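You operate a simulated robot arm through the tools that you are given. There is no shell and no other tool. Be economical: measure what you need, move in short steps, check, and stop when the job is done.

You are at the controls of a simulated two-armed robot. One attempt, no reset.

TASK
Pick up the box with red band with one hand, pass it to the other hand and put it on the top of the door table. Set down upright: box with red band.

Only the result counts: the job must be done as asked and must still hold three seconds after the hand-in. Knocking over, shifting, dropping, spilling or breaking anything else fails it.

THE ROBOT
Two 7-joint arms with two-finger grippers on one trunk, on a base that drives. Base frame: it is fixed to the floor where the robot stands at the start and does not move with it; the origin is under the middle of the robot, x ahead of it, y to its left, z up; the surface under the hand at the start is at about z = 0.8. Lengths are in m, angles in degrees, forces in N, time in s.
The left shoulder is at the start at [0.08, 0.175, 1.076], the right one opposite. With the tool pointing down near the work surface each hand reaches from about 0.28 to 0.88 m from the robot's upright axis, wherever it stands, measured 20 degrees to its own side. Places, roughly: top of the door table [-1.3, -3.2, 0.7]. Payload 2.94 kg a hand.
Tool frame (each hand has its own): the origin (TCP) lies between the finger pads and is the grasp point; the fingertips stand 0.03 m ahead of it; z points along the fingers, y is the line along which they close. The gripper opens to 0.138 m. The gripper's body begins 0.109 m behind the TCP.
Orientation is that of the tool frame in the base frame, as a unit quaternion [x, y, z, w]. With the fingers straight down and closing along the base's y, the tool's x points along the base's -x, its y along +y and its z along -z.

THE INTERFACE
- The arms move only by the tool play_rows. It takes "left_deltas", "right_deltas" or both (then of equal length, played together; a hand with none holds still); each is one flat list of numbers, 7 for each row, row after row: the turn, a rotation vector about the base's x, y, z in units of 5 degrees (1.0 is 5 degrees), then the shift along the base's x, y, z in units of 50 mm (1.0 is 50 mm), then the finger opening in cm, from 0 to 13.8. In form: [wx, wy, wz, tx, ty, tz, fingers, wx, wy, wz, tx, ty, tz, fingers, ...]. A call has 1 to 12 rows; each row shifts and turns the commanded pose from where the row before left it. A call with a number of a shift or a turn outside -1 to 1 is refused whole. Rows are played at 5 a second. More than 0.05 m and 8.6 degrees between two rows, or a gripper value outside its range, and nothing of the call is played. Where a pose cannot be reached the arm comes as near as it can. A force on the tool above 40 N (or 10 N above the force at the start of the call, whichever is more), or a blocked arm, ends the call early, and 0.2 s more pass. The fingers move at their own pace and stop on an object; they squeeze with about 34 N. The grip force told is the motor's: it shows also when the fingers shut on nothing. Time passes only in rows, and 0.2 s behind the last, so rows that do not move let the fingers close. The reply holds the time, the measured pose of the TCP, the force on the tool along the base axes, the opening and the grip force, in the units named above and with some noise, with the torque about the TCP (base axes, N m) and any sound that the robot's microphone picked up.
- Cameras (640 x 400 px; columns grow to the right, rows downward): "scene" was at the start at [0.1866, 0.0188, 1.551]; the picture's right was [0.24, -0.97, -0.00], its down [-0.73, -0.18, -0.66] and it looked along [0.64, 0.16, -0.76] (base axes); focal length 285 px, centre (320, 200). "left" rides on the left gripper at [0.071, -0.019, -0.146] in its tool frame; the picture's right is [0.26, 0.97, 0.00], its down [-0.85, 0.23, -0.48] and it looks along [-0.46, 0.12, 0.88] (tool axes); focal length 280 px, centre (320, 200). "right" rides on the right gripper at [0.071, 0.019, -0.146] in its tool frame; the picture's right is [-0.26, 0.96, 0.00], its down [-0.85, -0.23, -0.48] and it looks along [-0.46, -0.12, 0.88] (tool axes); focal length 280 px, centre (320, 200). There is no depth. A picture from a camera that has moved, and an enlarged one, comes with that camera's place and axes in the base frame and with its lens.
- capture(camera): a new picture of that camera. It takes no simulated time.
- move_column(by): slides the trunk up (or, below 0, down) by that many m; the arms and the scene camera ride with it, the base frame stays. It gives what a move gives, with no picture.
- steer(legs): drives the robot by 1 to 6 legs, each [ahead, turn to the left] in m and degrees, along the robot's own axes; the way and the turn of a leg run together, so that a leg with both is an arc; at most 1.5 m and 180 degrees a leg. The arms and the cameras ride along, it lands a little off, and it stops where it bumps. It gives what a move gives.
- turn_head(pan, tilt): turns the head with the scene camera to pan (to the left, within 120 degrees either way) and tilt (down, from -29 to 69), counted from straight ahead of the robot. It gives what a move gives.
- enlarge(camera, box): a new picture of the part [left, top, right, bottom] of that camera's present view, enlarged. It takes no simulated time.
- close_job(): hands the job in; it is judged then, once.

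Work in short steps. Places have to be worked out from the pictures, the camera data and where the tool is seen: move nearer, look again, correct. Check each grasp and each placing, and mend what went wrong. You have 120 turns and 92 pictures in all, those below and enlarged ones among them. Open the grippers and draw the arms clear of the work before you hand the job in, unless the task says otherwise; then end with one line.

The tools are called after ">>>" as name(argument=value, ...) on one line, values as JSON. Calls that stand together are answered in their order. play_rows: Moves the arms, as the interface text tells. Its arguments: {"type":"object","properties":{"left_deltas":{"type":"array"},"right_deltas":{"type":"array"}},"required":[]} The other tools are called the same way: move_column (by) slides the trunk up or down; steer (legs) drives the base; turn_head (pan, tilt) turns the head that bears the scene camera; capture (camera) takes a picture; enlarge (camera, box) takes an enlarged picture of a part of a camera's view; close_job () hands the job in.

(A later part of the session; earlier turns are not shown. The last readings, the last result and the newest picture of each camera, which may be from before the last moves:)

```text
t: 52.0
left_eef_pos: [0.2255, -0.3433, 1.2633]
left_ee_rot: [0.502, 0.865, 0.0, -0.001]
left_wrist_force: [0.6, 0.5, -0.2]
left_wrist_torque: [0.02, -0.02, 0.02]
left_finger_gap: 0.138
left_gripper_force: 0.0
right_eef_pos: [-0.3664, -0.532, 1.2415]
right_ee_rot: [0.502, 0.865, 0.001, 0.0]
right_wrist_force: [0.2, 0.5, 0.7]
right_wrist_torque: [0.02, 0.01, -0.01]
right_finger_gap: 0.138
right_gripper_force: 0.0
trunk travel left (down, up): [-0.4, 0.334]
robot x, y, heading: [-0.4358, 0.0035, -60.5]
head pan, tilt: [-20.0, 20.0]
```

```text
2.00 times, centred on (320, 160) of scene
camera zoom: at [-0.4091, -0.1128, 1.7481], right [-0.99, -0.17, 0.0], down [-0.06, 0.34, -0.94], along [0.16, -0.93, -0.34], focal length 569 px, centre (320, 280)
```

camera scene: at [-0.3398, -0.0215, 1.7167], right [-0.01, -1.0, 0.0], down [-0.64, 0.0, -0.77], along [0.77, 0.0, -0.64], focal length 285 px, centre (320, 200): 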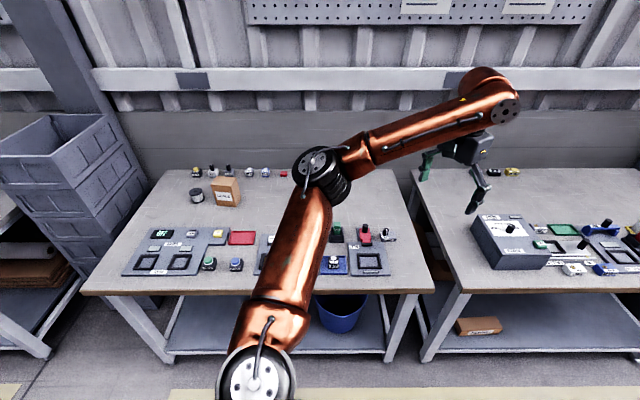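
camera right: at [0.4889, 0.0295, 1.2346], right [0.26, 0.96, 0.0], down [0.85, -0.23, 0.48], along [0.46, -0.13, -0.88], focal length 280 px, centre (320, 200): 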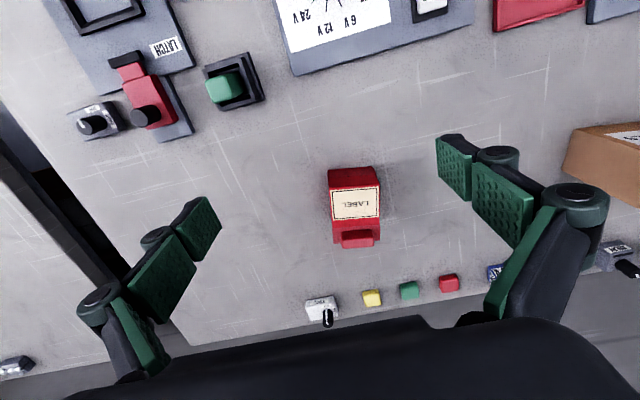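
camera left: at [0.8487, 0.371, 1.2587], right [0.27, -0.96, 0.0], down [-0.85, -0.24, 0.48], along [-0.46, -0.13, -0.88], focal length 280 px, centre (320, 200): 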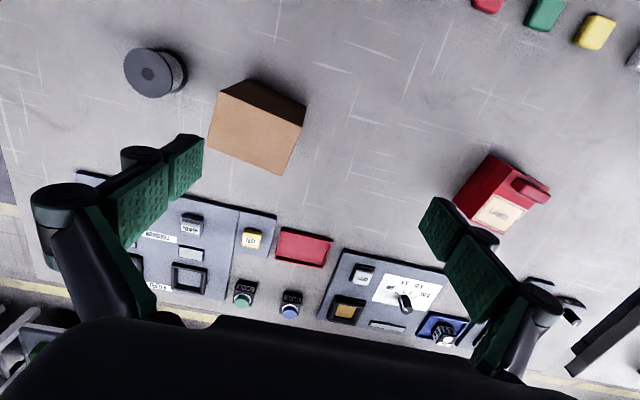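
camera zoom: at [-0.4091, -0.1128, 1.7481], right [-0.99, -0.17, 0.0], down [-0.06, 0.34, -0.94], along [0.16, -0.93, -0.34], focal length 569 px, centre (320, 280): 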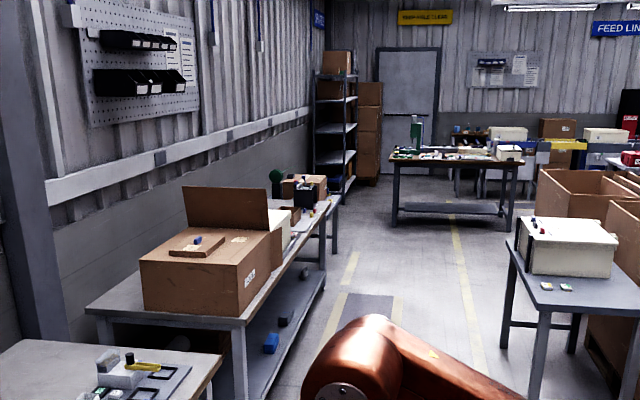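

I check the boxes on the shelf below the right-hand bench and other details from this place.

>>> turn_head(pan=45, tilt=40)

>>> enlarge(camera="scene", box=[140, 150, 500, 380])

>>> turn_head(pan=85, tilt=40)

>>> capture(camera="scene")

```text
t: 53.4
left_eef_pos: [0.225, -0.3436, 1.2634]
left_ee_rot: [0.502, 0.865, 0.0, 0.0]
left_wrist_force: [0.2, 0.3, -0.4]
left_wrist_torque: [0.0, 0.0, -0.02]
left_finger_gap: 0.1379
left_gripper_force: 0.0
right_eef_pos: [-0.3647, -0.5321, 1.2413]
right_ee_rot: [0.502, 0.865, 0.0, 0.001]
right_wrist_force: [0.0, -0.8, 0.5]
right_wrist_torque: [0.02, -0.04, -0.01]
right_finger_gap: 0.1381
right_gripper_force: 0.1
trunk travel left (down, up): [-0.4, 0.334]
robot x, y, heading: [-0.4356, 0.0017, -60.2]
head pan, tilt: [45.0, 40.0]
```

```text
1.74 times, centred on (320, 265) of scene
camera zoom: at [-0.3429, -0.0436, 1.7167], right [-0.26, -0.96, 0.0], down [-0.62, 0.17, -0.77], along [0.74, -0.2, -0.64], focal length 495 px, centre (320, 87)
```

zoom: 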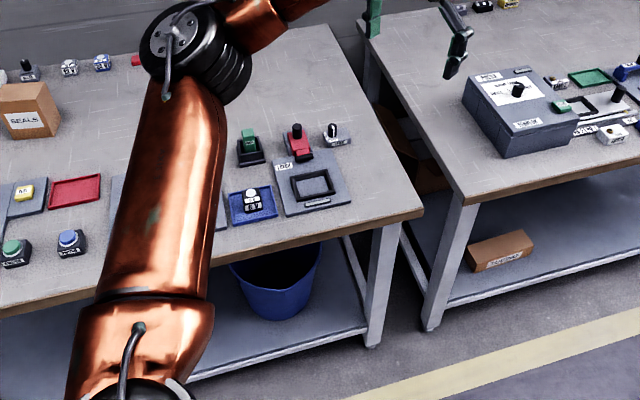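

```text
t: 54.5
left_eef_pos: [0.2251, -0.3435, 1.263]
left_ee_rot: [0.503, 0.864, 0.001, 0.0]
left_wrist_force: [-0.2, -0.2, 0.5]
left_wrist_torque: [0.01, 0.01, -0.01]
left_finger_gap: 0.1379
left_gripper_force: 0.1
right_eef_pos: [-0.3653, -0.5326, 1.2408]
right_ee_rot: [0.503, 0.864, 0.0, 0.0]
right_wrist_force: [0.2, -0.5, -0.2]
right_wrist_torque: [-0.01, -0.01, 0.02]
right_finger_gap: 0.138
right_gripper_force: 0.0
trunk travel left (down, up): [-0.4, 0.334]
robot x, y, heading: [-0.4391, 0.0014, -60.2]
head pan, tilt: [85.0, 40.0]
```

```text
58 pictures are left
camera scene: at [-0.3476, 0.0144, 1.7167], right [0.42, -0.91, 0.0], down [-0.58, -0.27, -0.77], along [0.7, 0.32, -0.64], focal length 285 px, centre (320, 200)
```

scene: 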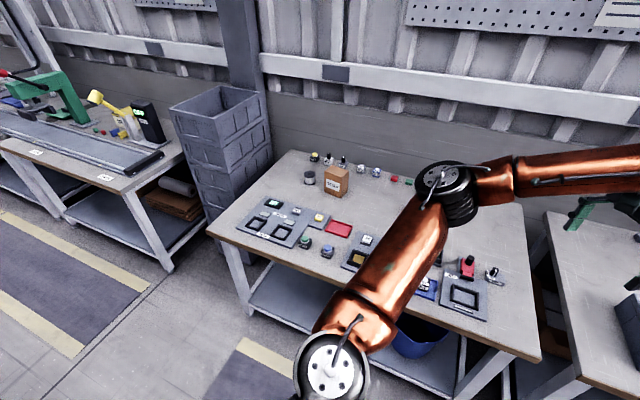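

No other box anywhere shows red; the red labelled box on the start bench (with a dark red band around its base) is it. From the views it is about 0.075 (y) × 0.10 (x) × 0.07 m, centre about (0.72, 0.02), yaw ≈ -10.5°. I drive back to the bench.

>>> steer(legs=[[0, 60], [0.44, 0]])

>>> turn_head(pan=0, tilt=52)

>>> move_column(by=-0.15)

```text
t: 59.8
left_eef_pos: [0.6409, 0.3898, 1.2635]
left_ee_rot: [0.007, 1.0, -0.001, -0.002]
left_wrist_force: [1.1, 0.1, -0.4]
left_wrist_torque: [0.01, 0.06, -0.02]
left_finger_gap: 0.138
left_gripper_force: 0.1
right_eef_pos: [0.5016, -0.2139, 1.2411]
right_ee_rot: [0.007, 1.0, 0.0, -0.001]
right_wrist_force: [0.7, 0.1, -0.1]
right_wrist_torque: [-0.02, 0.03, 0.01]
right_finger_gap: 0.1381
right_gripper_force: 0.0
trunk travel left (down, up): [-0.4, 0.334]
robot x, y, heading: [0.004, -0.005, -0.9]
head pan, tilt: [85.0, 40.0]
```

```text
t: 61.4
left_eef_pos: [0.6385, 0.3898, 1.2617]
left_ee_rot: [0.006, 1.0, 0.0, 0.0]
left_wrist_force: [0.0, -0.1, -0.7]
left_wrist_torque: [0.0, -0.01, 0.04]
left_finger_gap: 0.1382
left_gripper_force: 0.0
right_eef_pos: [0.5023, -0.2142, 1.241]
right_ee_rot: [0.007, 1.0, 0.0, 0.0]
right_wrist_force: [-0.1, 0.6, -0.3]
right_wrist_torque: [-0.05, 0.01, 0.04]
right_finger_gap: 0.1383
right_gripper_force: 0.1
trunk travel left (down, up): [-0.4, 0.334]
robot x, y, heading: [0.0097, -0.0058, -0.7]
head pan, tilt: [0.0, 52.0]
```

```text
t: 63.1
left_eef_pos: [0.6377, 0.3899, 1.1147]
left_ee_rot: [0.007, 1.0, 0.0, 0.001]
left_wrist_force: [0.0, 0.7, 0.0]
left_wrist_torque: [0.01, -0.01, 0.01]
left_finger_gap: 0.1378
left_gripper_force: 0.1
right_eef_pos: [0.5015, -0.2149, 1.0922]
right_ee_rot: [0.008, 1.0, 0.001, 0.0]
right_wrist_force: [0.5, -0.2, 0.2]
right_wrist_torque: [0.0, 0.0, 0.0]
right_finger_gap: 0.138
right_gripper_force: 0.2
trunk travel left (down, up): [-0.25, 0.484]
robot x, y, heading: [0.0059, -0.008, -0.8]
head pan, tilt: [0.0, 52.0]
```

Back in place. I bring the right hand above the box at (0.72, 0.021, 1.0) with yaw -10.5° and take a look.

>>> play_rows(right_deltas=[0, 0, -0.32, 0.73, 0.787, -0.3, 13.8, 0, 0, -0.32, 0.73, 0.787, -0.3, 13.8, 0, 0, -0.32, 0.73, 0.787, -0.3, 13.8, 0, 0, -0.32, 0.73, 0.787, -0.3, 13.8, 0, 0, -0.32, 0.73, 0.787, -0.3, 13.8, 0, 0, -0.32, 0.73, 0.787, -0.3, 13.8, 0, 0, 0, 0, 0, 0, 13.8])

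>>> capture(camera="right")

>>> enlarge(camera="scene", box=[220, 100, 420, 225])

```text
refused: row 1 steps farther than a row can; nothing moved
```

```text
57 pictures are left
camera right: at [0.4311, -0.1951, 1.2376], right [0.28, 0.96, 0.0], down [0.84, -0.24, 0.48], along [0.46, -0.13, -0.88], focal length 280 px, centre (320, 200)
```

right: 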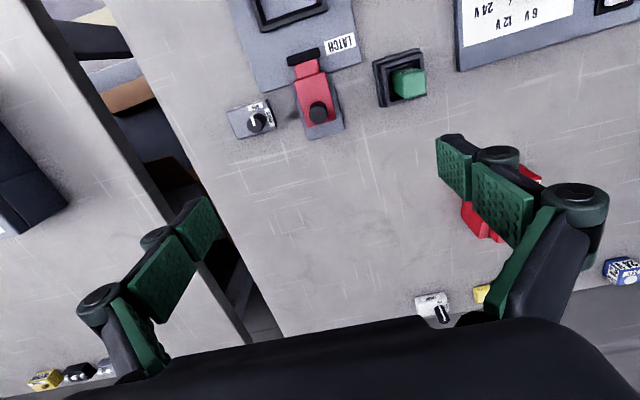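

```text
3.20 times, centred on (320, 162) of scene
camera zoom: at [0.1911, -0.0088, 1.5473], right [-0.01, -1.0, 0.0], down [-0.79, 0.01, -0.62], along [0.62, -0.01, -0.79], focal length 911 px, centre (320, 320)
```

zoom: 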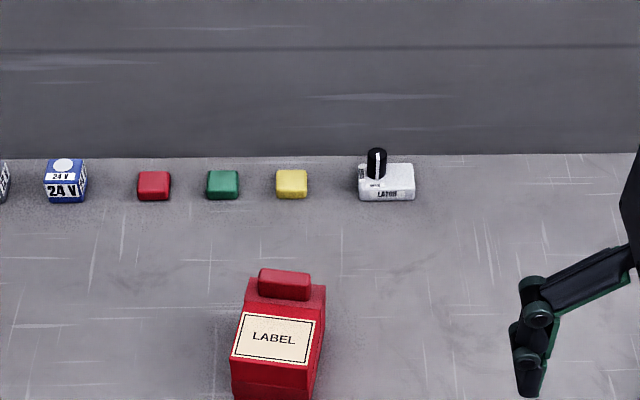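

The combined step was too long; I split it into eight rows.

>>> play_rows(right_deltas=[0, 0, -0.24, 0.546, 0.59, -0.225, 13.8, 0, 0, -0.24, 0.546, 0.59, -0.225, 13.8, 0, 0, -0.24, 0.546, 0.59, -0.225, 13.8, 0, 0, -0.24, 0.546, 0.59, -0.225, 13.8, 0, 0, -0.24, 0.546, 0.59, -0.225, 13.8, 0, 0, -0.24, 0.546, 0.59, -0.225, 13.8, 0, 0, -0.24, 0.546, 0.59, -0.225, 13.8, 0, 0, -0.24, 0.546, 0.59, -0.225, 13.8, 0, 0, 0, 0, 0, 0, 13.8])

>>> capture(camera="right")

>>> capture(camera="scene")

```text
t: 65.1
left_eef_pos: [0.6403, 0.3873, 1.1137]
left_ee_rot: [0.007, 1.0, -0.001, -0.001]
left_wrist_force: [-0.8, -0.3, 0.3]
left_wrist_torque: [0.02, 0.01, 0.02]
left_finger_gap: 0.1376
left_gripper_force: 0.0
right_eef_pos: [0.7182, 0.0196, 1.0004]
right_ee_rot: [0.092, 0.996, 0.001, 0.0]
right_wrist_force: [0.2, 0.3, 1.2]
right_wrist_torque: [0.04, -0.03, 0.01]
right_finger_gap: 0.1381
right_gripper_force: 0.1
trunk travel left (down, up): [-0.25, 0.484]
robot x, y, heading: [0.0069, -0.0061, -0.8]
head pan, tilt: [0.0, 52.0]
```

```text
55 pictures are left
camera right: at [0.6534, 0.0507, 1.1471], right [0.43, 0.9, 0.0], down [0.79, -0.38, 0.48], along [0.43, -0.21, -0.88], focal length 280 px, centre (320, 200)
```

right: 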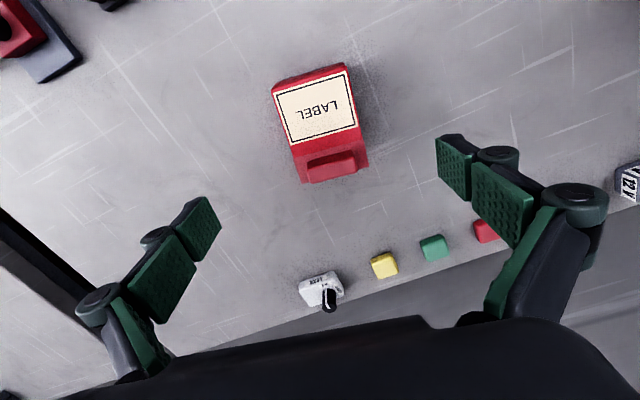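

```text
54 pictures are left
camera scene: at [0.1918, -0.0099, 1.5471], right [-0.02, -1.0, 0.0], down [-0.79, 0.01, -0.62], along [0.62, -0.01, -0.79], focal length 285 px, centre (320, 200)
```

scene: 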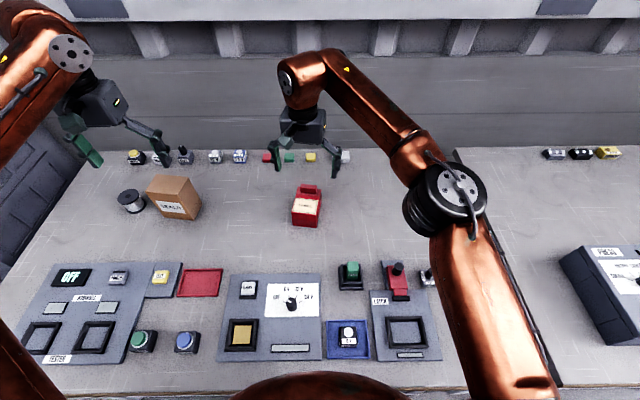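

The box centre works out at (0.716, 0.021), right beneath the hand with matching yaw. I descend to z ≈ 0.848 and check contact, without closing yet.

>>> play_rows(right_deltas=[0, 0, 0, 0, 0, -0.8, 13.8, 0, 0, 0, 0, 0, -0.8, 13.8, 0, 0, 0, 0, 0, -0.8, 13.8, 0, 0, 0, 0, 0, -0.64, 13.8, 0, 0, 0, 0, 0, 0, 13.8])

>>> enlarge(camera="right", box=[120, 0, 560, 275])

>>> enlarge(camera="scene", box=[240, 100, 400, 250])

```text
t: 66.3
left_eef_pos: [0.6403, 0.39, 1.1128]
left_ee_rot: [0.008, 1.0, -0.001, 0.0]
left_wrist_force: [0.2, 0.2, 0.1]
left_wrist_torque: [0.03, 0.01, 0.01]
left_finger_gap: 0.138
left_gripper_force: 0.0
right_eef_pos: [0.7179, 0.0234, 0.8481]
right_ee_rot: [0.09, 0.996, 0.001, -0.001]
right_wrist_force: [-0.4, 0.0, -0.4]
right_wrist_torque: [0.0, 0.02, -0.02]
right_finger_gap: 0.138
right_gripper_force: 0.0
trunk travel left (down, up): [-0.25, 0.484]
robot x, y, heading: [0.0059, -0.0036, -1.0]
head pan, tilt: [0.0, 52.0]
```

```text
1.45 times, centred on (340, 138) of right
camera zoom: at [0.6531, 0.054, 0.9934], right [0.43, 0.9, 0.0], down [0.79, -0.38, 0.48], along [0.43, -0.21, -0.88], focal length 408 px, centre (291, 291)
```

zoom: 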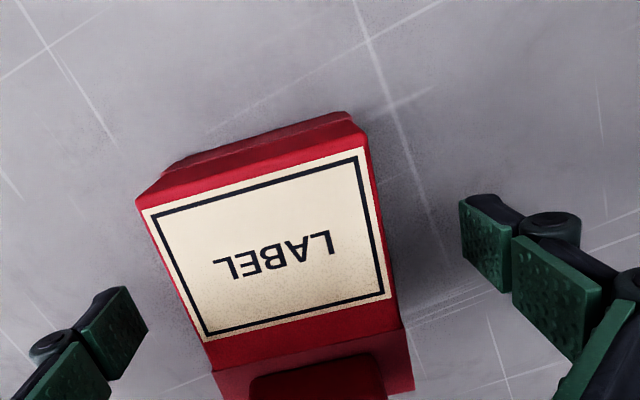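

```text
2.67 times, centred on (320, 175) of scene
camera zoom: at [0.1921, -0.0079, 1.5471], right [-0.01, -1.0, 0.0], down [-0.79, 0.01, -0.62], along [0.62, -0.01, -0.79], focal length 759 px, centre (320, 267)
```

zoom: 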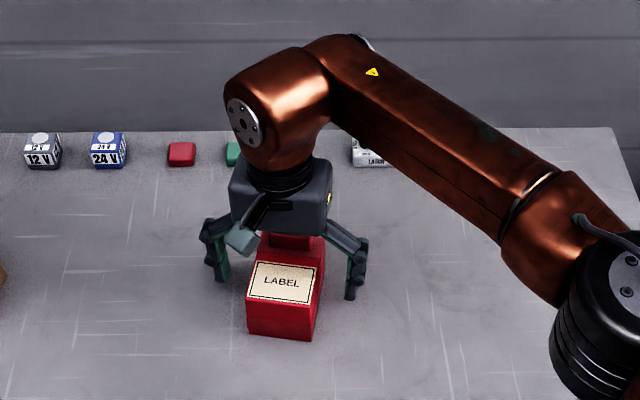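

Fingers straddle the box about centrally. I close.

>>> play_rows(right_deltas=[0, 0, 0, 0, 0, 0, 5, 0, 0, 0, 0, 0, 0, 5, 0, 0, 0, 0, 0, 0, 5, 0, 0, 0, 0, 0, 0, 5, 0, 0, 0, 0, 0, 0, 5, 0, 0, 0, 0, 0, 0, 5, 0, 0, 0, 0, 0, 0, 5])

>>> enlarge(camera="right", box=[120, 0, 560, 275])

```text
t: 67.9
left_eef_pos: [0.639, 0.3898, 1.1133]
left_ee_rot: [0.007, 1.0, -0.001, 0.001]
left_wrist_force: [0.3, 0.1, 0.4]
left_wrist_torque: [-0.02, 0.02, 0.03]
left_finger_gap: 0.1382
left_gripper_force: 0.2
right_eef_pos: [0.7181, 0.0225, 0.8482]
right_ee_rot: [0.092, 0.996, 0.0, -0.001]
right_wrist_force: [0.1, -0.6, 0.6]
right_wrist_torque: [-0.14, 0.1, 0.12]
right_finger_gap: 0.0732
right_gripper_force: 34.1
trunk travel left (down, up): [-0.25, 0.484]
robot x, y, heading: [0.0045, -0.0051, -0.8]
head pan, tilt: [0.0, 52.0]
```

```text
1.45 times, centred on (340, 138) of right
camera zoom: at [0.6532, 0.0538, 0.9936], right [0.43, 0.9, 0.0], down [0.79, -0.38, 0.48], along [0.43, -0.21, -0.88], focal length 408 px, centre (291, 291)
```

zoom: 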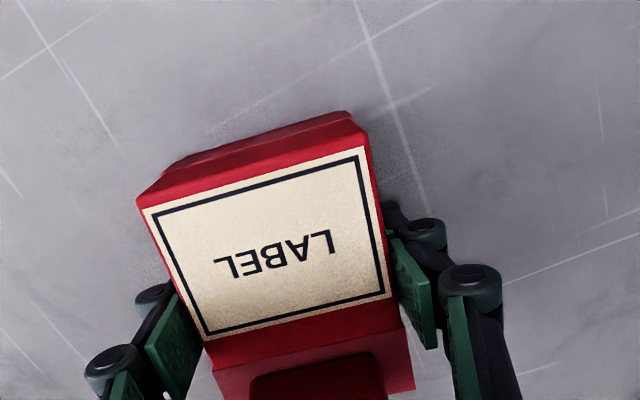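

Gripped at 73 mm with 34 N. Lift straight up 0.1 m, slowly first, and check weight and slip.

>>> play_rows(right_deltas=[0, 0, 0, 0, 0, 0.3, 5, 0, 0, 0, 0, 0, 0.4, 5, 0, 0, 0, 0, 0, 0.6, 5, 0, 0, 0, 0, 0, 0.7, 5, 0, 0, 0, 0, 0, 0, 5])

>>> enlarge(camera="scene", box=[220, 50, 420, 250])

```text
t: 69.1
left_eef_pos: [0.6412, 0.3902, 1.1126]
left_ee_rot: [0.007, 1.0, -0.001, -0.002]
left_wrist_force: [0.2, 0.6, -0.4]
left_wrist_torque: [-0.02, 0.02, -0.01]
left_finger_gap: 0.138
left_gripper_force: 0.1
right_eef_pos: [0.7202, 0.0199, 0.9462]
right_ee_rot: [0.091, 0.996, 0.0, 0.0]
right_wrist_force: [0.6, -0.6, -3.0]
right_wrist_torque: [-0.03, 0.02, 0.02]
right_finger_gap: 0.0732
right_gripper_force: 34.1
trunk travel left (down, up): [-0.25, 0.484]
robot x, y, heading: [0.0091, -0.0035, -1.0]
head pan, tilt: [0.0, 52.0]
```

```text
2.00 times, centred on (320, 150) of scene
camera zoom: at [0.1933, -0.008, 1.5468], right [-0.01, -1.0, 0.0], down [-0.79, 0.01, -0.61], along [0.61, -0.01, -0.79], focal length 569 px, centre (320, 300)
```

zoom: 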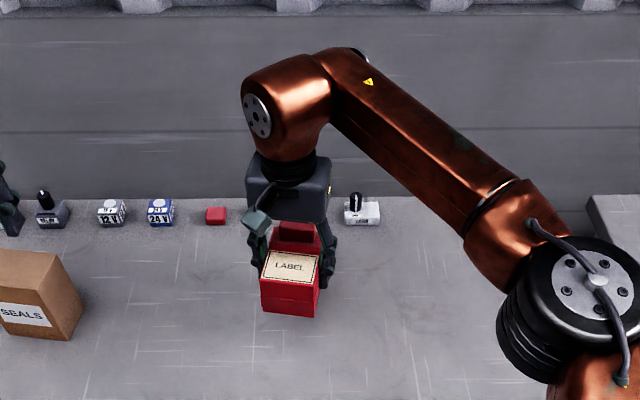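

Box is held firmly (≈0.3 kg). Now set up the handover: right hand retreats to about (0.62, -0.05, 1.11) yawing +40°, while the left hand yaws -59° clear at the left.

>>> play_rows(right_deltas=[0, 0, 0.9, -0.222, -0.155, 0.371, 5, 0, 0, 0.9, -0.222, -0.155, 0.371, 5, 0, 0, 0.9, -0.222, -0.155, 0.371, 5, 0, 0, 0.9, -0.222, -0.155, 0.371, 5, 0, 0, 0.9, -0.222, -0.155, 0.371, 5, 0, 0, 0.9, -0.222, -0.155, 0.371, 5, 0, 0, 0.9, -0.222, -0.155, 0.371, 5, 0, 0, 0.9, -0.222, -0.155, 0.371, 5, 0, 0, 0.9, -0.222, -0.155, 0.371, 5, 0, 0, 0, 0, 0, 0, 5, 0, 0, 0, 0, 0, 0, 5, 0, 0, 0, 0, 0, 0, 5], left_deltas=[0, 0, -0.987, 0, 0, 0, 13.8, 0, 0, -0.987, 0, 0, 0, 13.8, 0, 0, -0.987, 0, 0, 0, 13.8, 0, 0, -0.987, 0, 0, 0, 13.8, 0, 0, -0.987, 0, 0, 0, 13.8, 0, 0, -0.987, 0, 0, 0, 13.8, 0, 0, -0.987, 0, 0, 0, 13.8, 0, 0, -0.987, 0, 0, 0, 13.8, 0, 0, -0.987, 0, 0, 0, 13.8, 0, 0, -0.987, 0, 0, 0, 13.8, 0, 0, -0.987, 0, 0, 0, 13.8, 0, 0, -0.987, 0, 0, 0, 13.8])

```text
t: 71.7
left_eef_pos: [0.6394, 0.3895, 1.1116]
left_ee_rot: [0.5, 0.866, -0.001, -0.001]
left_wrist_force: [0.0, 0.5, -0.2]
left_wrist_torque: [-0.01, 0.0, 0.0]
left_finger_gap: 0.1381
left_gripper_force: 0.1
right_eef_pos: [0.6195, -0.0495, 1.1168]
right_ee_rot: [-0.259, 0.966, 0.0, -0.001]
right_wrist_force: [-0.4, 0.6, -1.8]
right_wrist_torque: [0.0, 0.04, -0.02]
right_finger_gap: 0.0731
right_gripper_force: 34.0
trunk travel left (down, up): [-0.25, 0.484]
robot x, y, heading: [0.0055, -0.0074, -0.9]
head pan, tilt: [0.0, 52.0]
```

Right hand holds at yaw +30°. Now the left tilts 60° about its closing axis (pointing 30° below horizontal toward the box) and moves to a 0.25 m standoff.

>>> play_rows(left_deltas=[-0.866, -0.499, 0, -0.222, -0.405, 0.195, 13.8, -0.866, -0.499, 0, -0.222, -0.405, 0.195, 13.8, -0.866, -0.499, 0, -0.222, -0.405, 0.195, 13.8, -0.866, -0.499, 0, -0.222, -0.405, 0.195, 13.8, -0.866, -0.499, 0, -0.222, -0.405, 0.195, 13.8, -0.866, -0.499, 0, -0.222, -0.405, 0.195, 13.8, -0.866, -0.499, 0, -0.222, -0.405, 0.195, 13.8, -0.866, -0.499, 0, -0.222, -0.405, 0.195, 13.8, -0.866, -0.499, 0, -0.222, -0.405, 0.195, 13.8, -0.866, -0.499, 0, -0.222, -0.405, 0.195, 13.8, -0.866, -0.499, 0, -0.222, -0.405, 0.195, 13.8, -0.866, -0.499, 0, -0.222, -0.405, 0.195, 13.8])

>>> capture(camera="left")

>>> capture(camera="scene")

```text
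t: 74.3
left_eef_pos: [0.5076, 0.1475, 1.2291]
left_ee_rot: [0.433, 0.75, -0.25, 0.433]
left_wrist_force: [0.0, -0.5, 0.1]
left_wrist_torque: [0.0, 0.01, 0.03]
left_finger_gap: 0.1381
left_gripper_force: 0.0
right_eef_pos: [0.6191, -0.0507, 1.1173]
right_ee_rot: [-0.259, 0.966, 0.001, -0.001]
right_wrist_force: [0.6, -0.2, -2.9]
right_wrist_torque: [0.02, -0.01, 0.04]
right_finger_gap: 0.0733
right_gripper_force: 34.2
trunk travel left (down, up): [-0.25, 0.484]
robot x, y, heading: [0.0022, -0.004, -0.9]
head pan, tilt: [0.0, 52.0]
```

```text
49 pictures are left
camera left: at [0.4085, 0.2774, 1.2414], right [0.77, 0.6, -0.23], down [0.21, 0.11, 0.97], along [0.6, -0.8, -0.04], focal length 280 px, centre (320, 200)
```

left: 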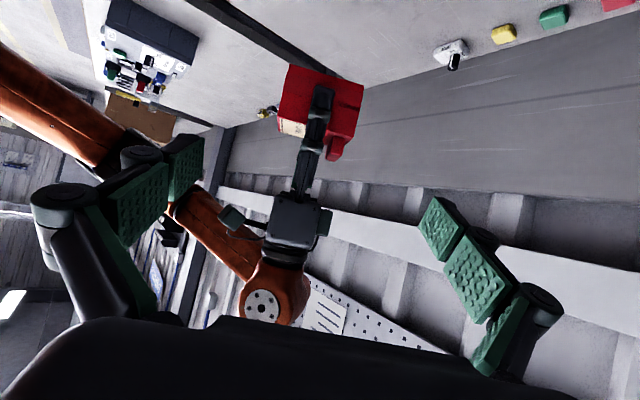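

```text
48 pictures are left
camera scene: at [0.1922, -0.0086, 1.547], right [-0.01, -1.0, 0.0], down [-0.79, 0.01, -0.62], along [0.62, -0.01, -0.79], focal length 285 px, centre (320, 200)
```

scene: 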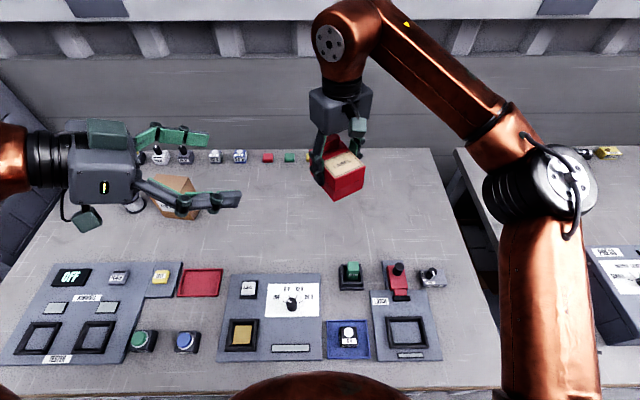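

The box lies straight along the left tool axis. I advance most of the way (5 of 7 steps) and look.

>>> play_rows(left_deltas=[0, 0, 0, 0.306, -0.539, -0.357, 13.8, 0, 0, 0, 0.306, -0.539, -0.357, 13.8, 0, 0, 0, 0.306, -0.539, -0.357, 13.8, 0, 0, 0, 0.306, -0.539, -0.357, 13.8, 0, 0, 0, 0.306, -0.539, -0.357, 13.8, 0, 0, 0, 0, 0, 0, 13.8])

>>> capture(camera="left")

>>> enlarge(camera="scene", box=[180, 60, 440, 230])

```text
t: 75.7
left_eef_pos: [0.5815, 0.0124, 1.1415]
left_ee_rot: [0.433, 0.75, -0.25, 0.433]
left_wrist_force: [-0.6, -0.8, -0.1]
left_wrist_torque: [-0.01, -0.04, 0.01]
left_finger_gap: 0.1378
left_gripper_force: 0.1
right_eef_pos: [0.6196, -0.0507, 1.117]
right_ee_rot: [-0.26, 0.966, 0.0, 0.0]
right_wrist_force: [0.1, 0.0, -2.2]
right_wrist_torque: [-0.02, 0.0, -0.02]
right_finger_gap: 0.0735
right_gripper_force: 34.7
trunk travel left (down, up): [-0.25, 0.484]
robot x, y, heading: [0.0079, -0.0075, -0.7]
head pan, tilt: [0.0, 52.0]
```

```text
47 pictures are left
camera left: at [0.4826, 0.1428, 1.1525], right [0.77, 0.6, -0.23], down [0.21, 0.11, 0.97], along [0.6, -0.8, -0.04], focal length 280 px, centre (320, 200)
```

left: 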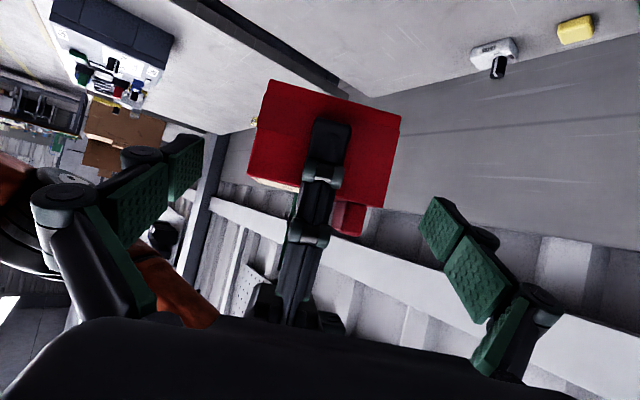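

```text
2.35 times, centred on (310, 145) of scene
camera zoom: at [0.1916, -0.0081, 1.5472], right [-0.01, -1.0, 0.0], down [-0.79, 0.01, -0.62], along [0.62, -0.01, -0.79], focal length 670 px, centre (344, 329)
```

zoom: 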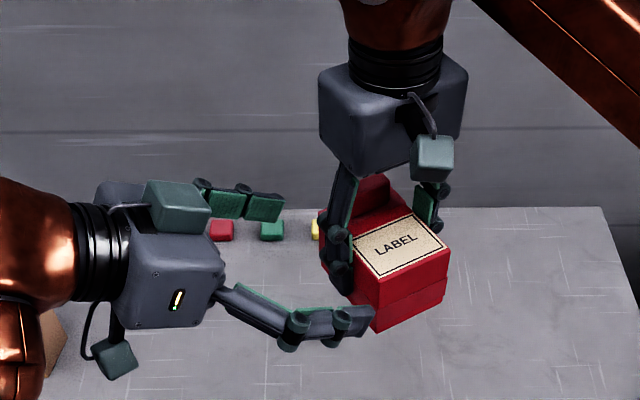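

Alignment is good: the box sits centred between the open left fingers and the right finger goes between them. Final advance of ~0.075 m.

>>> play_rows(left_deltas=[0, 0, 0, 0.22, -0.356, -0.25, 13.8, 0, 0, 0, 0.22, -0.356, -0.25, 13.8, 0, 0, 0, 0.22, -0.356, -0.25, 13.8, 0, 0, 0, 0, 0, 0, 13.8])

>>> capture(camera="left")

>>> enlarge(camera="scene", box=[220, 80, 400, 220])

```text
t: 76.7
left_eef_pos: [0.6131, -0.0438, 1.1048]
left_ee_rot: [0.433, 0.75, -0.25, 0.433]
left_wrist_force: [-0.1, 0.1, -0.8]
left_wrist_torque: [0.04, -0.02, 0.0]
left_finger_gap: 0.1375
left_gripper_force: 0.1
right_eef_pos: [0.6185, -0.0489, 1.1176]
right_ee_rot: [-0.259, 0.966, 0.0, 0.0]
right_wrist_force: [-0.6, -0.1, -2.9]
right_wrist_torque: [0.03, 0.0, 0.03]
right_finger_gap: 0.0733
right_gripper_force: 34.0
trunk travel left (down, up): [-0.25, 0.484]
robot x, y, heading: [0.006, -0.0105, -0.8]
head pan, tilt: [0.0, 52.0]
```

```text
45 pictures are left
camera left: at [0.5155, 0.0877, 1.1155], right [0.77, 0.6, -0.23], down [0.21, 0.11, 0.97], along [0.6, -0.8, -0.04], focal length 280 px, centre (320, 200)
```

left: 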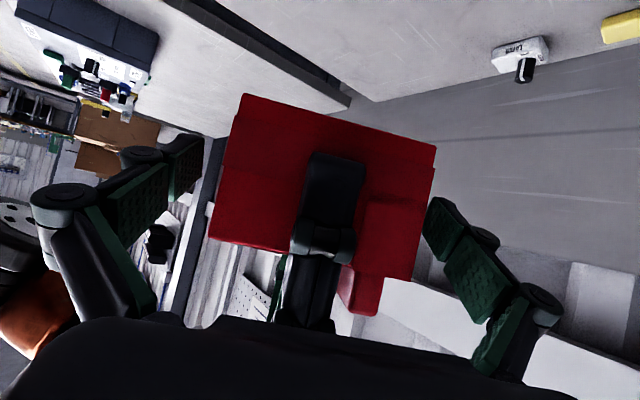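

```text
2.86 times, centred on (310, 150) of scene
camera zoom: at [0.1918, -0.0083, 1.5471], right [-0.01, -1.0, 0.0], down [-0.79, 0.01, -0.62], along [0.62, -0.01, -0.79], focal length 813 px, centre (349, 343)
```

zoom: 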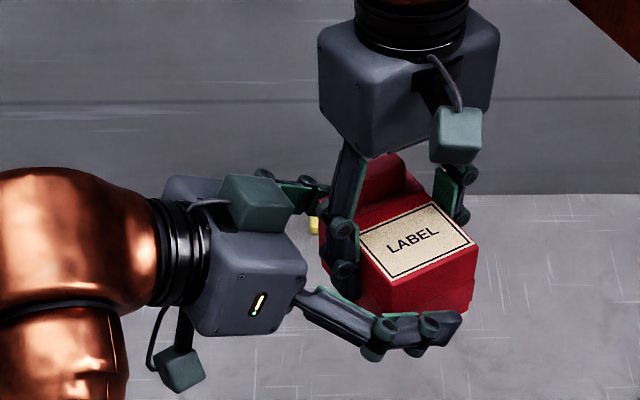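

Both left pads straddle the front and back faces with clearance to the right hand. I close the left gripper.

>>> play_rows(left_deltas=[0, 0, 0, 0, 0, 0, 8, 0, 0, 0, 0, 0, 0, 8, 0, 0, 0, 0, 0, 0, 8, 0, 0, 0, 0, 0, 0, 8, 0, 0, 0, 0, 0, 0, 8])

>>> capture(camera="left")

>>> enlarge(camera="scene", box=[220, 80, 400, 220])

```text
t: 77.9
left_eef_pos: [0.6142, -0.0428, 1.1039]
left_ee_rot: [0.432, 0.75, -0.25, 0.433]
left_wrist_force: [2.0, 3.5, 0.8]
left_wrist_torque: [0.07, -0.06, -0.1]
left_finger_gap: 0.0994
left_gripper_force: 34.2
right_eef_pos: [0.6187, -0.0503, 1.1166]
right_ee_rot: [-0.259, 0.966, 0.001, -0.001]
right_wrist_force: [-1.8, -3.8, -3.0]
right_wrist_torque: [-0.1, 0.05, 0.09]
right_finger_gap: 0.0732
right_gripper_force: 33.6
trunk travel left (down, up): [-0.25, 0.484]
robot x, y, heading: [0.0046, -0.0055, -0.6]
head pan, tilt: [0.0, 52.0]
```

```text
43 pictures are left
camera left: at [0.5159, 0.0877, 1.1155], right [0.77, 0.6, -0.23], down [0.21, 0.11, 0.97], along [0.6, -0.8, -0.04], focal length 280 px, centre (320, 200)
```

left: 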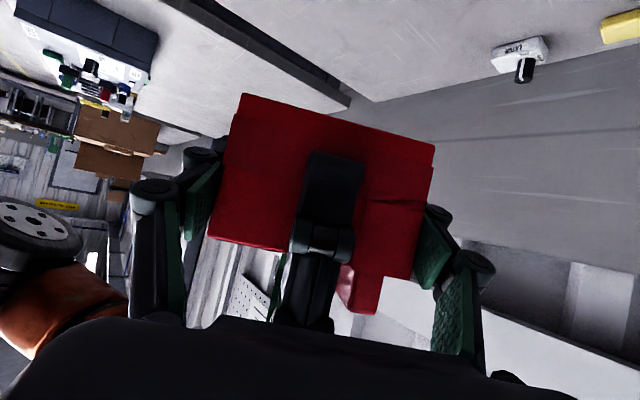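

```text
2.86 times, centred on (310, 150) of scene
camera zoom: at [0.1923, -0.0087, 1.547], right [-0.01, -1.0, 0.0], down [-0.79, 0.01, -0.62], along [0.62, -0.01, -0.79], focal length 813 px, centre (349, 343)
```

zoom: 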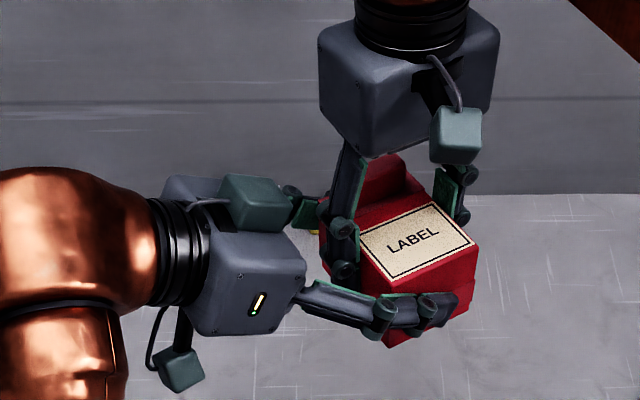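

Left holds at 99 mm with 34 N. I open the right slightly (to 8.8 cm, so its finger does not press the left palm) and check that the left takes the load.

>>> play_rows(right_deltas=[0, 0, 0, 0, 0, 0, 8.8, 0, 0, 0, 0, 0, 0, 8.8, 0, 0, 0, 0, 0, 0, 8.8], left_deltas=[0, 0, 0, 0, 0, 0, 8, 0, 0, 0, 0, 0, 0, 8, 0, 0, 0, 0, 0, 0, 8])

>>> enlarge(camera="scene", box=[220, 80, 400, 220])

>>> capture(camera="right")

```text
t: 78.7
left_eef_pos: [0.6132, -0.0438, 1.104]
left_ee_rot: [0.433, 0.75, -0.251, 0.432]
left_wrist_force: [0.1, -0.7, 0.1]
left_wrist_torque: [0.02, 0.02, -0.02]
left_finger_gap: 0.0994
left_gripper_force: 33.8
right_eef_pos: [0.6192, -0.0488, 1.1166]
right_ee_rot: [-0.259, 0.966, 0.002, -0.001]
right_wrist_force: [-0.2, -0.9, 2.0]
right_wrist_torque: [0.01, 0.04, 0.01]
right_finger_gap: 0.0881
right_gripper_force: 0.1
trunk travel left (down, up): [-0.25, 0.484]
robot x, y, heading: [0.0046, -0.0034, -0.8]
head pan, tilt: [0.0, 52.0]
```

```text
2.86 times, centred on (310, 150) of scene
camera zoom: at [0.1923, -0.0088, 1.547], right [-0.01, -1.0, 0.0], down [-0.79, 0.01, -0.62], along [0.62, -0.01, -0.79], focal length 813 px, centre (349, 343)
```

zoom: 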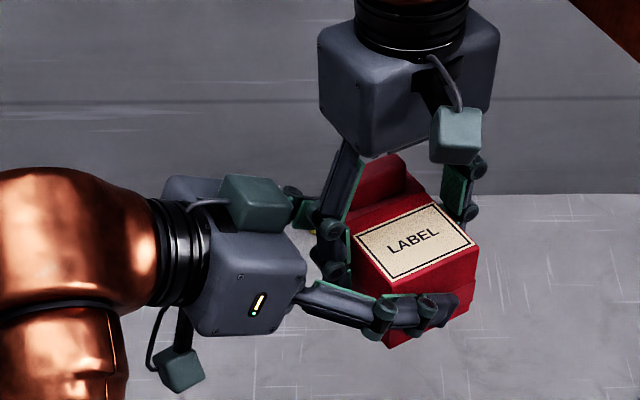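

```text
40 pictures are left
camera right: at [0.5493, -0.0693, 1.2621], right [-0.26, 0.97, 0.0], down [0.85, 0.22, 0.47], along [0.46, 0.12, -0.88], focal length 280 px, centre (320, 200)
```

right: 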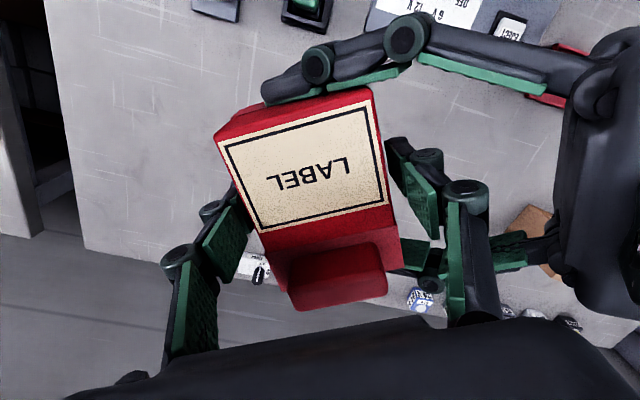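

Left now holds alone; I raise the right hand a little and watch the forces.

>>> play_rows(right_deltas=[0, 0, 0, 0, 0, 0.2, 8.8, 0, 0, 0, 0, 0, 0.2, 8.8, 0, 0, 0, 0, 0, 0, 8.8])

>>> capture(camera="right")

```text
t: 79.5
left_eef_pos: [0.6139, -0.043, 1.1038]
left_ee_rot: [0.433, 0.75, -0.251, 0.432]
left_wrist_force: [0.5, -0.4, -0.3]
left_wrist_torque: [0.02, 0.04, 0.0]
left_finger_gap: 0.0993
left_gripper_force: 34.1
right_eef_pos: [0.619, -0.0502, 1.138]
right_ee_rot: [-0.258, 0.966, 0.0, -0.001]
right_wrist_force: [-0.6, 0.7, -0.4]
right_wrist_torque: [0.0, 0.01, -0.02]
right_finger_gap: 0.088
right_gripper_force: 0.0
trunk travel left (down, up): [-0.25, 0.484]
robot x, y, heading: [0.0066, -0.006, -0.6]
head pan, tilt: [0.0, 52.0]
```

```text
39 pictures are left
camera right: at [0.5493, -0.0688, 1.2831], right [-0.26, 0.97, 0.0], down [0.85, 0.22, 0.47], along [0.46, 0.12, -0.88], focal length 280 px, centre (320, 200)
```

right: 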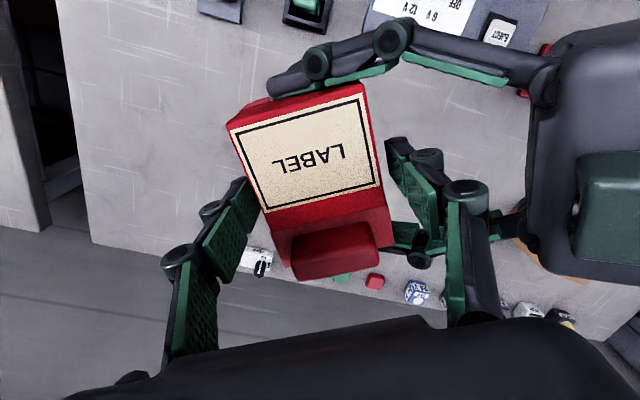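

The box stays with the left hand. I raise the right clear and move it off to the right.

>>> play_rows(right_deltas=[0, 0, 0, 0, 0, 0.6, 8.8, 0, 0, 0, 0, 0, 0.6, 8.8, 0, 0, 0, 0, 0, 0.6, 8.8, 0, 0, 0, 0.1, -0.6, 0.1, 8.8, 0, 0, 0, 0, -0.7, 0, 8.8, 0, 0, 0, 0, -0.7, 0, 8.8, 0, 0, 0, 0, -0.7, -0.3, 8.8, 0, 0, 0, -0.3, -0.7, -0.3, 8.8, 0, 0, 0, -0.3, -0.5, -0.3, 8.8])

>>> capture(camera="scene")

>>> capture(camera="left")

```text
t: 81.5
left_eef_pos: [0.6146, -0.0439, 1.1027]
left_ee_rot: [0.433, 0.75, -0.25, 0.432]
left_wrist_force: [-0.7, -0.7, -0.7]
left_wrist_torque: [0.04, -0.02, 0.03]
left_finger_gap: 0.0997
left_gripper_force: 34.5
right_eef_pos: [0.5783, -0.2391, 1.1768]
right_ee_rot: [-0.258, 0.966, 0.001, 0.0]
right_wrist_force: [0.1, -0.1, -0.2]
right_wrist_torque: [0.03, -0.02, 0.03]
right_finger_gap: 0.088
right_gripper_force: 0.1
right hand out of reach, approached as far as the arm can: row 5, 6, 7
trunk travel left (down, up): [-0.25, 0.484]
robot x, y, heading: [0.0038, -0.0076, -0.9]
head pan, tilt: [0.0, 52.0]
```

```text
38 pictures are left
camera scene: at [0.1925, -0.0103, 1.5469], right [-0.01, -1.0, 0.0], down [-0.79, 0.01, -0.62], along [0.61, -0.01, -0.79], focal length 285 px, centre (320, 200)
```

scene: 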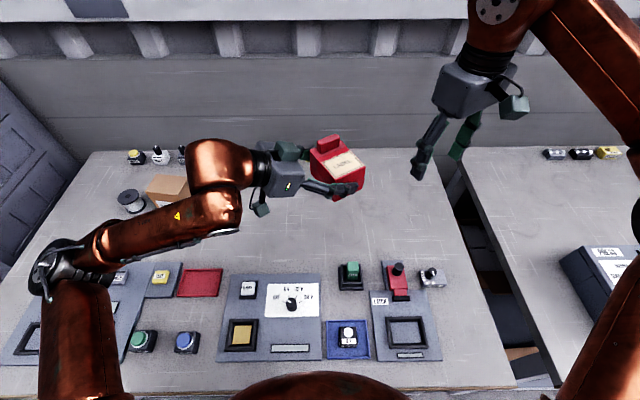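

```text
37 pictures are left
camera left: at [0.5159, 0.0865, 1.1154], right [0.77, 0.6, -0.23], down [0.21, 0.1, 0.97], along [0.6, -0.8, -0.04], focal length 280 px, centre (320, 200)
```

left: 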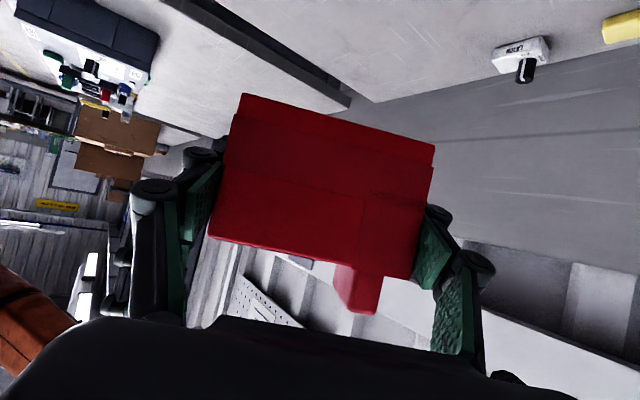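

Handover complete; the left hand holds the box alone. I turn the left tool to point forward (yaw +60°) and pull it in, then raise the column for the drive.

>>> play_rows(left_deltas=[0, 0, 1, -0.108, 0.3, 0, 8, 0, 0, 1, -0.108, 0.3, 0, 8, 0, 0, 1, -0.108, 0.3, 0, 8, 0, 0, 1, -0.108, 0.3, 0, 8, 0, 0, 1, -0.108, 0.3, 0, 8, 0, 0, 1, -0.108, 0.3, 0, 8, 0, 0, 1, -0.108, 0.3, 0, 8, 0, 0, 1, -0.108, 0.3, 0, 8, 0, 0, 1, -0.108, 0.3, 0, 8, 0, 0, 1, -0.108, 0.3, 0, 8, 0, 0, 1, -0.108, 0.3, 0, 8, 0, 0, 1, -0.108, 0.3, 0, 8])

>>> move_column(by=0.1)

>>> capture(camera="left")

```text
t: 84.1
left_eef_pos: [0.6057, 0.1241, 1.1201]
left_ee_rot: [-0.001, 0.866, 0.0, 0.5]
left_wrist_force: [-0.4, 0.7, -2.0]
left_wrist_torque: [0.01, 0.01, 0.0]
left_finger_gap: 0.0994
left_gripper_force: 34.3
left hand out of reach, approached as far as the arm can: row 7, 8, 9, 10, 11, 12
right_eef_pos: [0.5787, -0.2381, 1.1779]
right_ee_rot: [-0.259, 0.966, 0.001, 0.0]
right_wrist_force: [0.3, 0.5, 1.1]
right_wrist_torque: [0.0, 0.02, -0.01]
right_finger_gap: 0.0881
right_gripper_force: 0.1
trunk travel left (down, up): [-0.25, 0.484]
robot x, y, heading: [0.0052, -0.0089, -0.8]
head pan, tilt: [0.0, 52.0]
```

```text
t: 85.5
left_eef_pos: [0.6068, 0.1222, 1.2185]
left_ee_rot: [0.0, 0.866, 0.0, 0.5]
left_wrist_force: [0.0, -0.5, -3.0]
left_wrist_torque: [0.01, -0.03, -0.04]
left_finger_gap: 0.0996
left_gripper_force: 34.2
right_eef_pos: [0.5613, -0.2364, 1.2938]
right_ee_rot: [-0.257, 0.966, -0.004, 0.019]
right_wrist_force: [0.4, 0.3, 0.2]
right_wrist_torque: [0.06, 0.0, 0.0]
right_finger_gap: 0.0879
right_gripper_force: 0.0
trunk travel left (down, up): [-0.35, 0.384]
robot x, y, heading: [0.0034, -0.0085, -0.8]
head pan, tilt: [0.0, 52.0]
```

```text
36 pictures are left
camera left: at [0.4444, 0.1039, 1.23], right [-0.13, 0.96, -0.23], down [0.01, 0.23, 0.97], along [0.99, 0.12, -0.04], focal length 280 px, centre (320, 200)
```

left: 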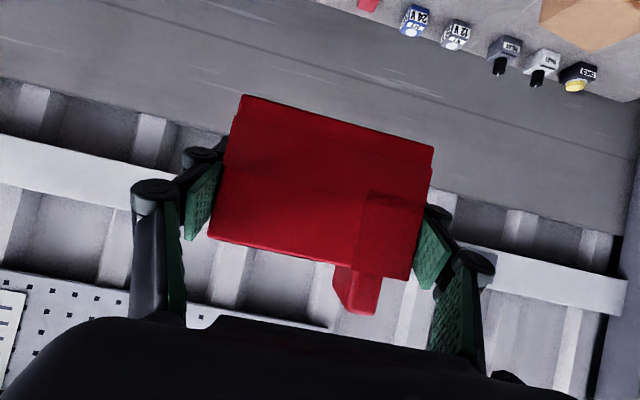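

Load felt (-3 N), box secure. Now back off 0.5 m, turn right 90°, and look toward the door table.

>>> steer(legs=[[-0.5, 0], [0, -89]])

>>> turn_head(pan=-10, tilt=25)

>>> capture(camera="scene")

```text
t: 92.2
left_eef_pos: [-0.3491, -0.5964, 1.2191]
left_ee_rot: [0.605, 0.619, -0.349, 0.358]
left_wrist_force: [-0.1, 0.1, -2.1]
left_wrist_torque: [0.02, -0.02, 0.01]
left_finger_gap: 0.0993
left_gripper_force: 33.8
right_eef_pos: [-0.7089, -0.5607, 1.2948]
right_ee_rot: [0.493, 0.87, -0.016, 0.01]
right_wrist_force: [-0.7, 0.6, 1.8]
right_wrist_torque: [0.0, 0.01, 0.01]
right_finger_gap: 0.088
right_gripper_force: 0.2
trunk travel left (down, up): [-0.35, 0.384]
robot x, y, heading: [-0.4912, -0.0012, -89.7]
head pan, tilt: [0.0, 52.0]
```

```text
t: 93.1
left_eef_pos: [-0.3498, -0.597, 1.2188]
left_ee_rot: [0.606, 0.62, -0.349, 0.356]
left_wrist_force: [0.3, -0.6, -2.0]
left_wrist_torque: [0.03, 0.0, 0.01]
left_finger_gap: 0.0995
left_gripper_force: 34.0
right_eef_pos: [-0.7099, -0.5589, 1.2933]
right_ee_rot: [0.493, 0.87, -0.016, 0.01]
right_wrist_force: [0.3, 0.1, 0.3]
right_wrist_torque: [-0.02, 0.02, -0.01]
right_finger_gap: 0.088
right_gripper_force: 0.1
trunk travel left (down, up): [-0.35, 0.384]
robot x, y, heading: [-0.487, -0.0033, -89.4]
head pan, tilt: [-10.0, 25.0]
```

```text
35 pictures are left
camera scene: at [-0.5057, -0.138, 1.6896], right [-0.99, 0.17, 0.0], down [0.07, 0.42, -0.91], along [-0.15, -0.89, -0.42], focal length 285 px, centre (320, 200)
```

scene: 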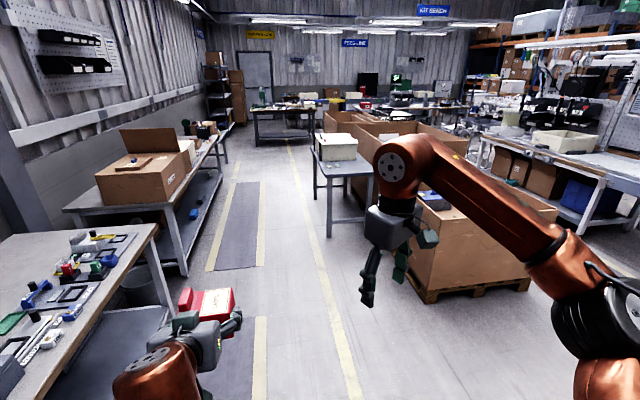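

Way ahead is clear. Drive 1.5 m along the aisle and look at the table top.

>>> steer(legs=[[1.5, 0]])

>>> turn_head(pan=-35, tilt=40)

>>> capture(camera="scene")

```text
t: 100.5
left_eef_pos: [-0.368, -2.0964, 1.2184]
left_ee_rot: [0.613, 0.612, -0.354, 0.353]
left_wrist_force: [-1.0, 0.0, -2.3]
left_wrist_torque: [0.03, 0.0, -0.01]
left_finger_gap: 0.0995
left_gripper_force: 33.6
right_eef_pos: [-0.7271, -2.0521, 1.2933]
right_ee_rot: [0.502, 0.865, -0.016, 0.009]
right_wrist_force: [0.1, 0.1, 0.2]
right_wrist_torque: [0.03, 0.01, 0.02]
right_finger_gap: 0.0881
right_gripper_force: 0.1
trunk travel left (down, up): [-0.35, 0.384]
robot x, y, heading: [-0.4988, -1.4988, -91.1]
head pan, tilt: [-10.0, 25.0]
```

```text
t: 101.4
left_eef_pos: [-0.3681, -2.0967, 1.2193]
left_ee_rot: [0.613, 0.613, -0.353, 0.353]
left_wrist_force: [-0.8, -0.1, -1.4]
left_wrist_torque: [0.02, -0.04, 0.04]
left_finger_gap: 0.0994
left_gripper_force: 33.9
right_eef_pos: [-0.7272, -2.0518, 1.2947]
right_ee_rot: [0.501, 0.865, -0.016, 0.01]
right_wrist_force: [-0.5, -1.0, 0.4]
right_wrist_torque: [0.01, 0.03, 0.01]
right_finger_gap: 0.0878
right_gripper_force: 0.1
trunk travel left (down, up): [-0.35, 0.384]
robot x, y, heading: [-0.4964, -1.4944, -90.9]
head pan, tilt: [-35.0, 40.0]
```

```text
34 pictures are left
camera scene: at [-0.5472, -1.6133, 1.6664], right [-0.81, 0.58, 0.0], down [0.38, 0.52, -0.77], along [-0.45, -0.62, -0.64], focal length 285 px, centre (320, 200)
```

scene: 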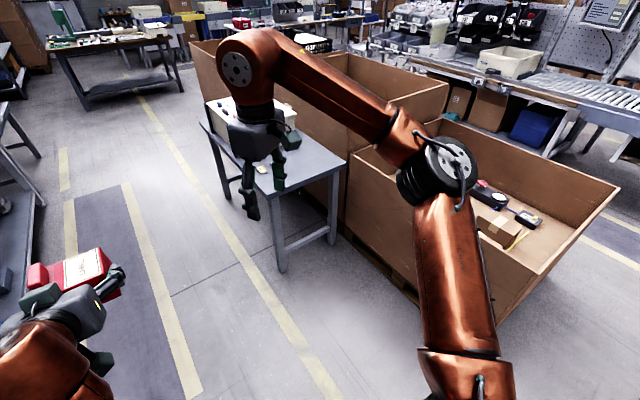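

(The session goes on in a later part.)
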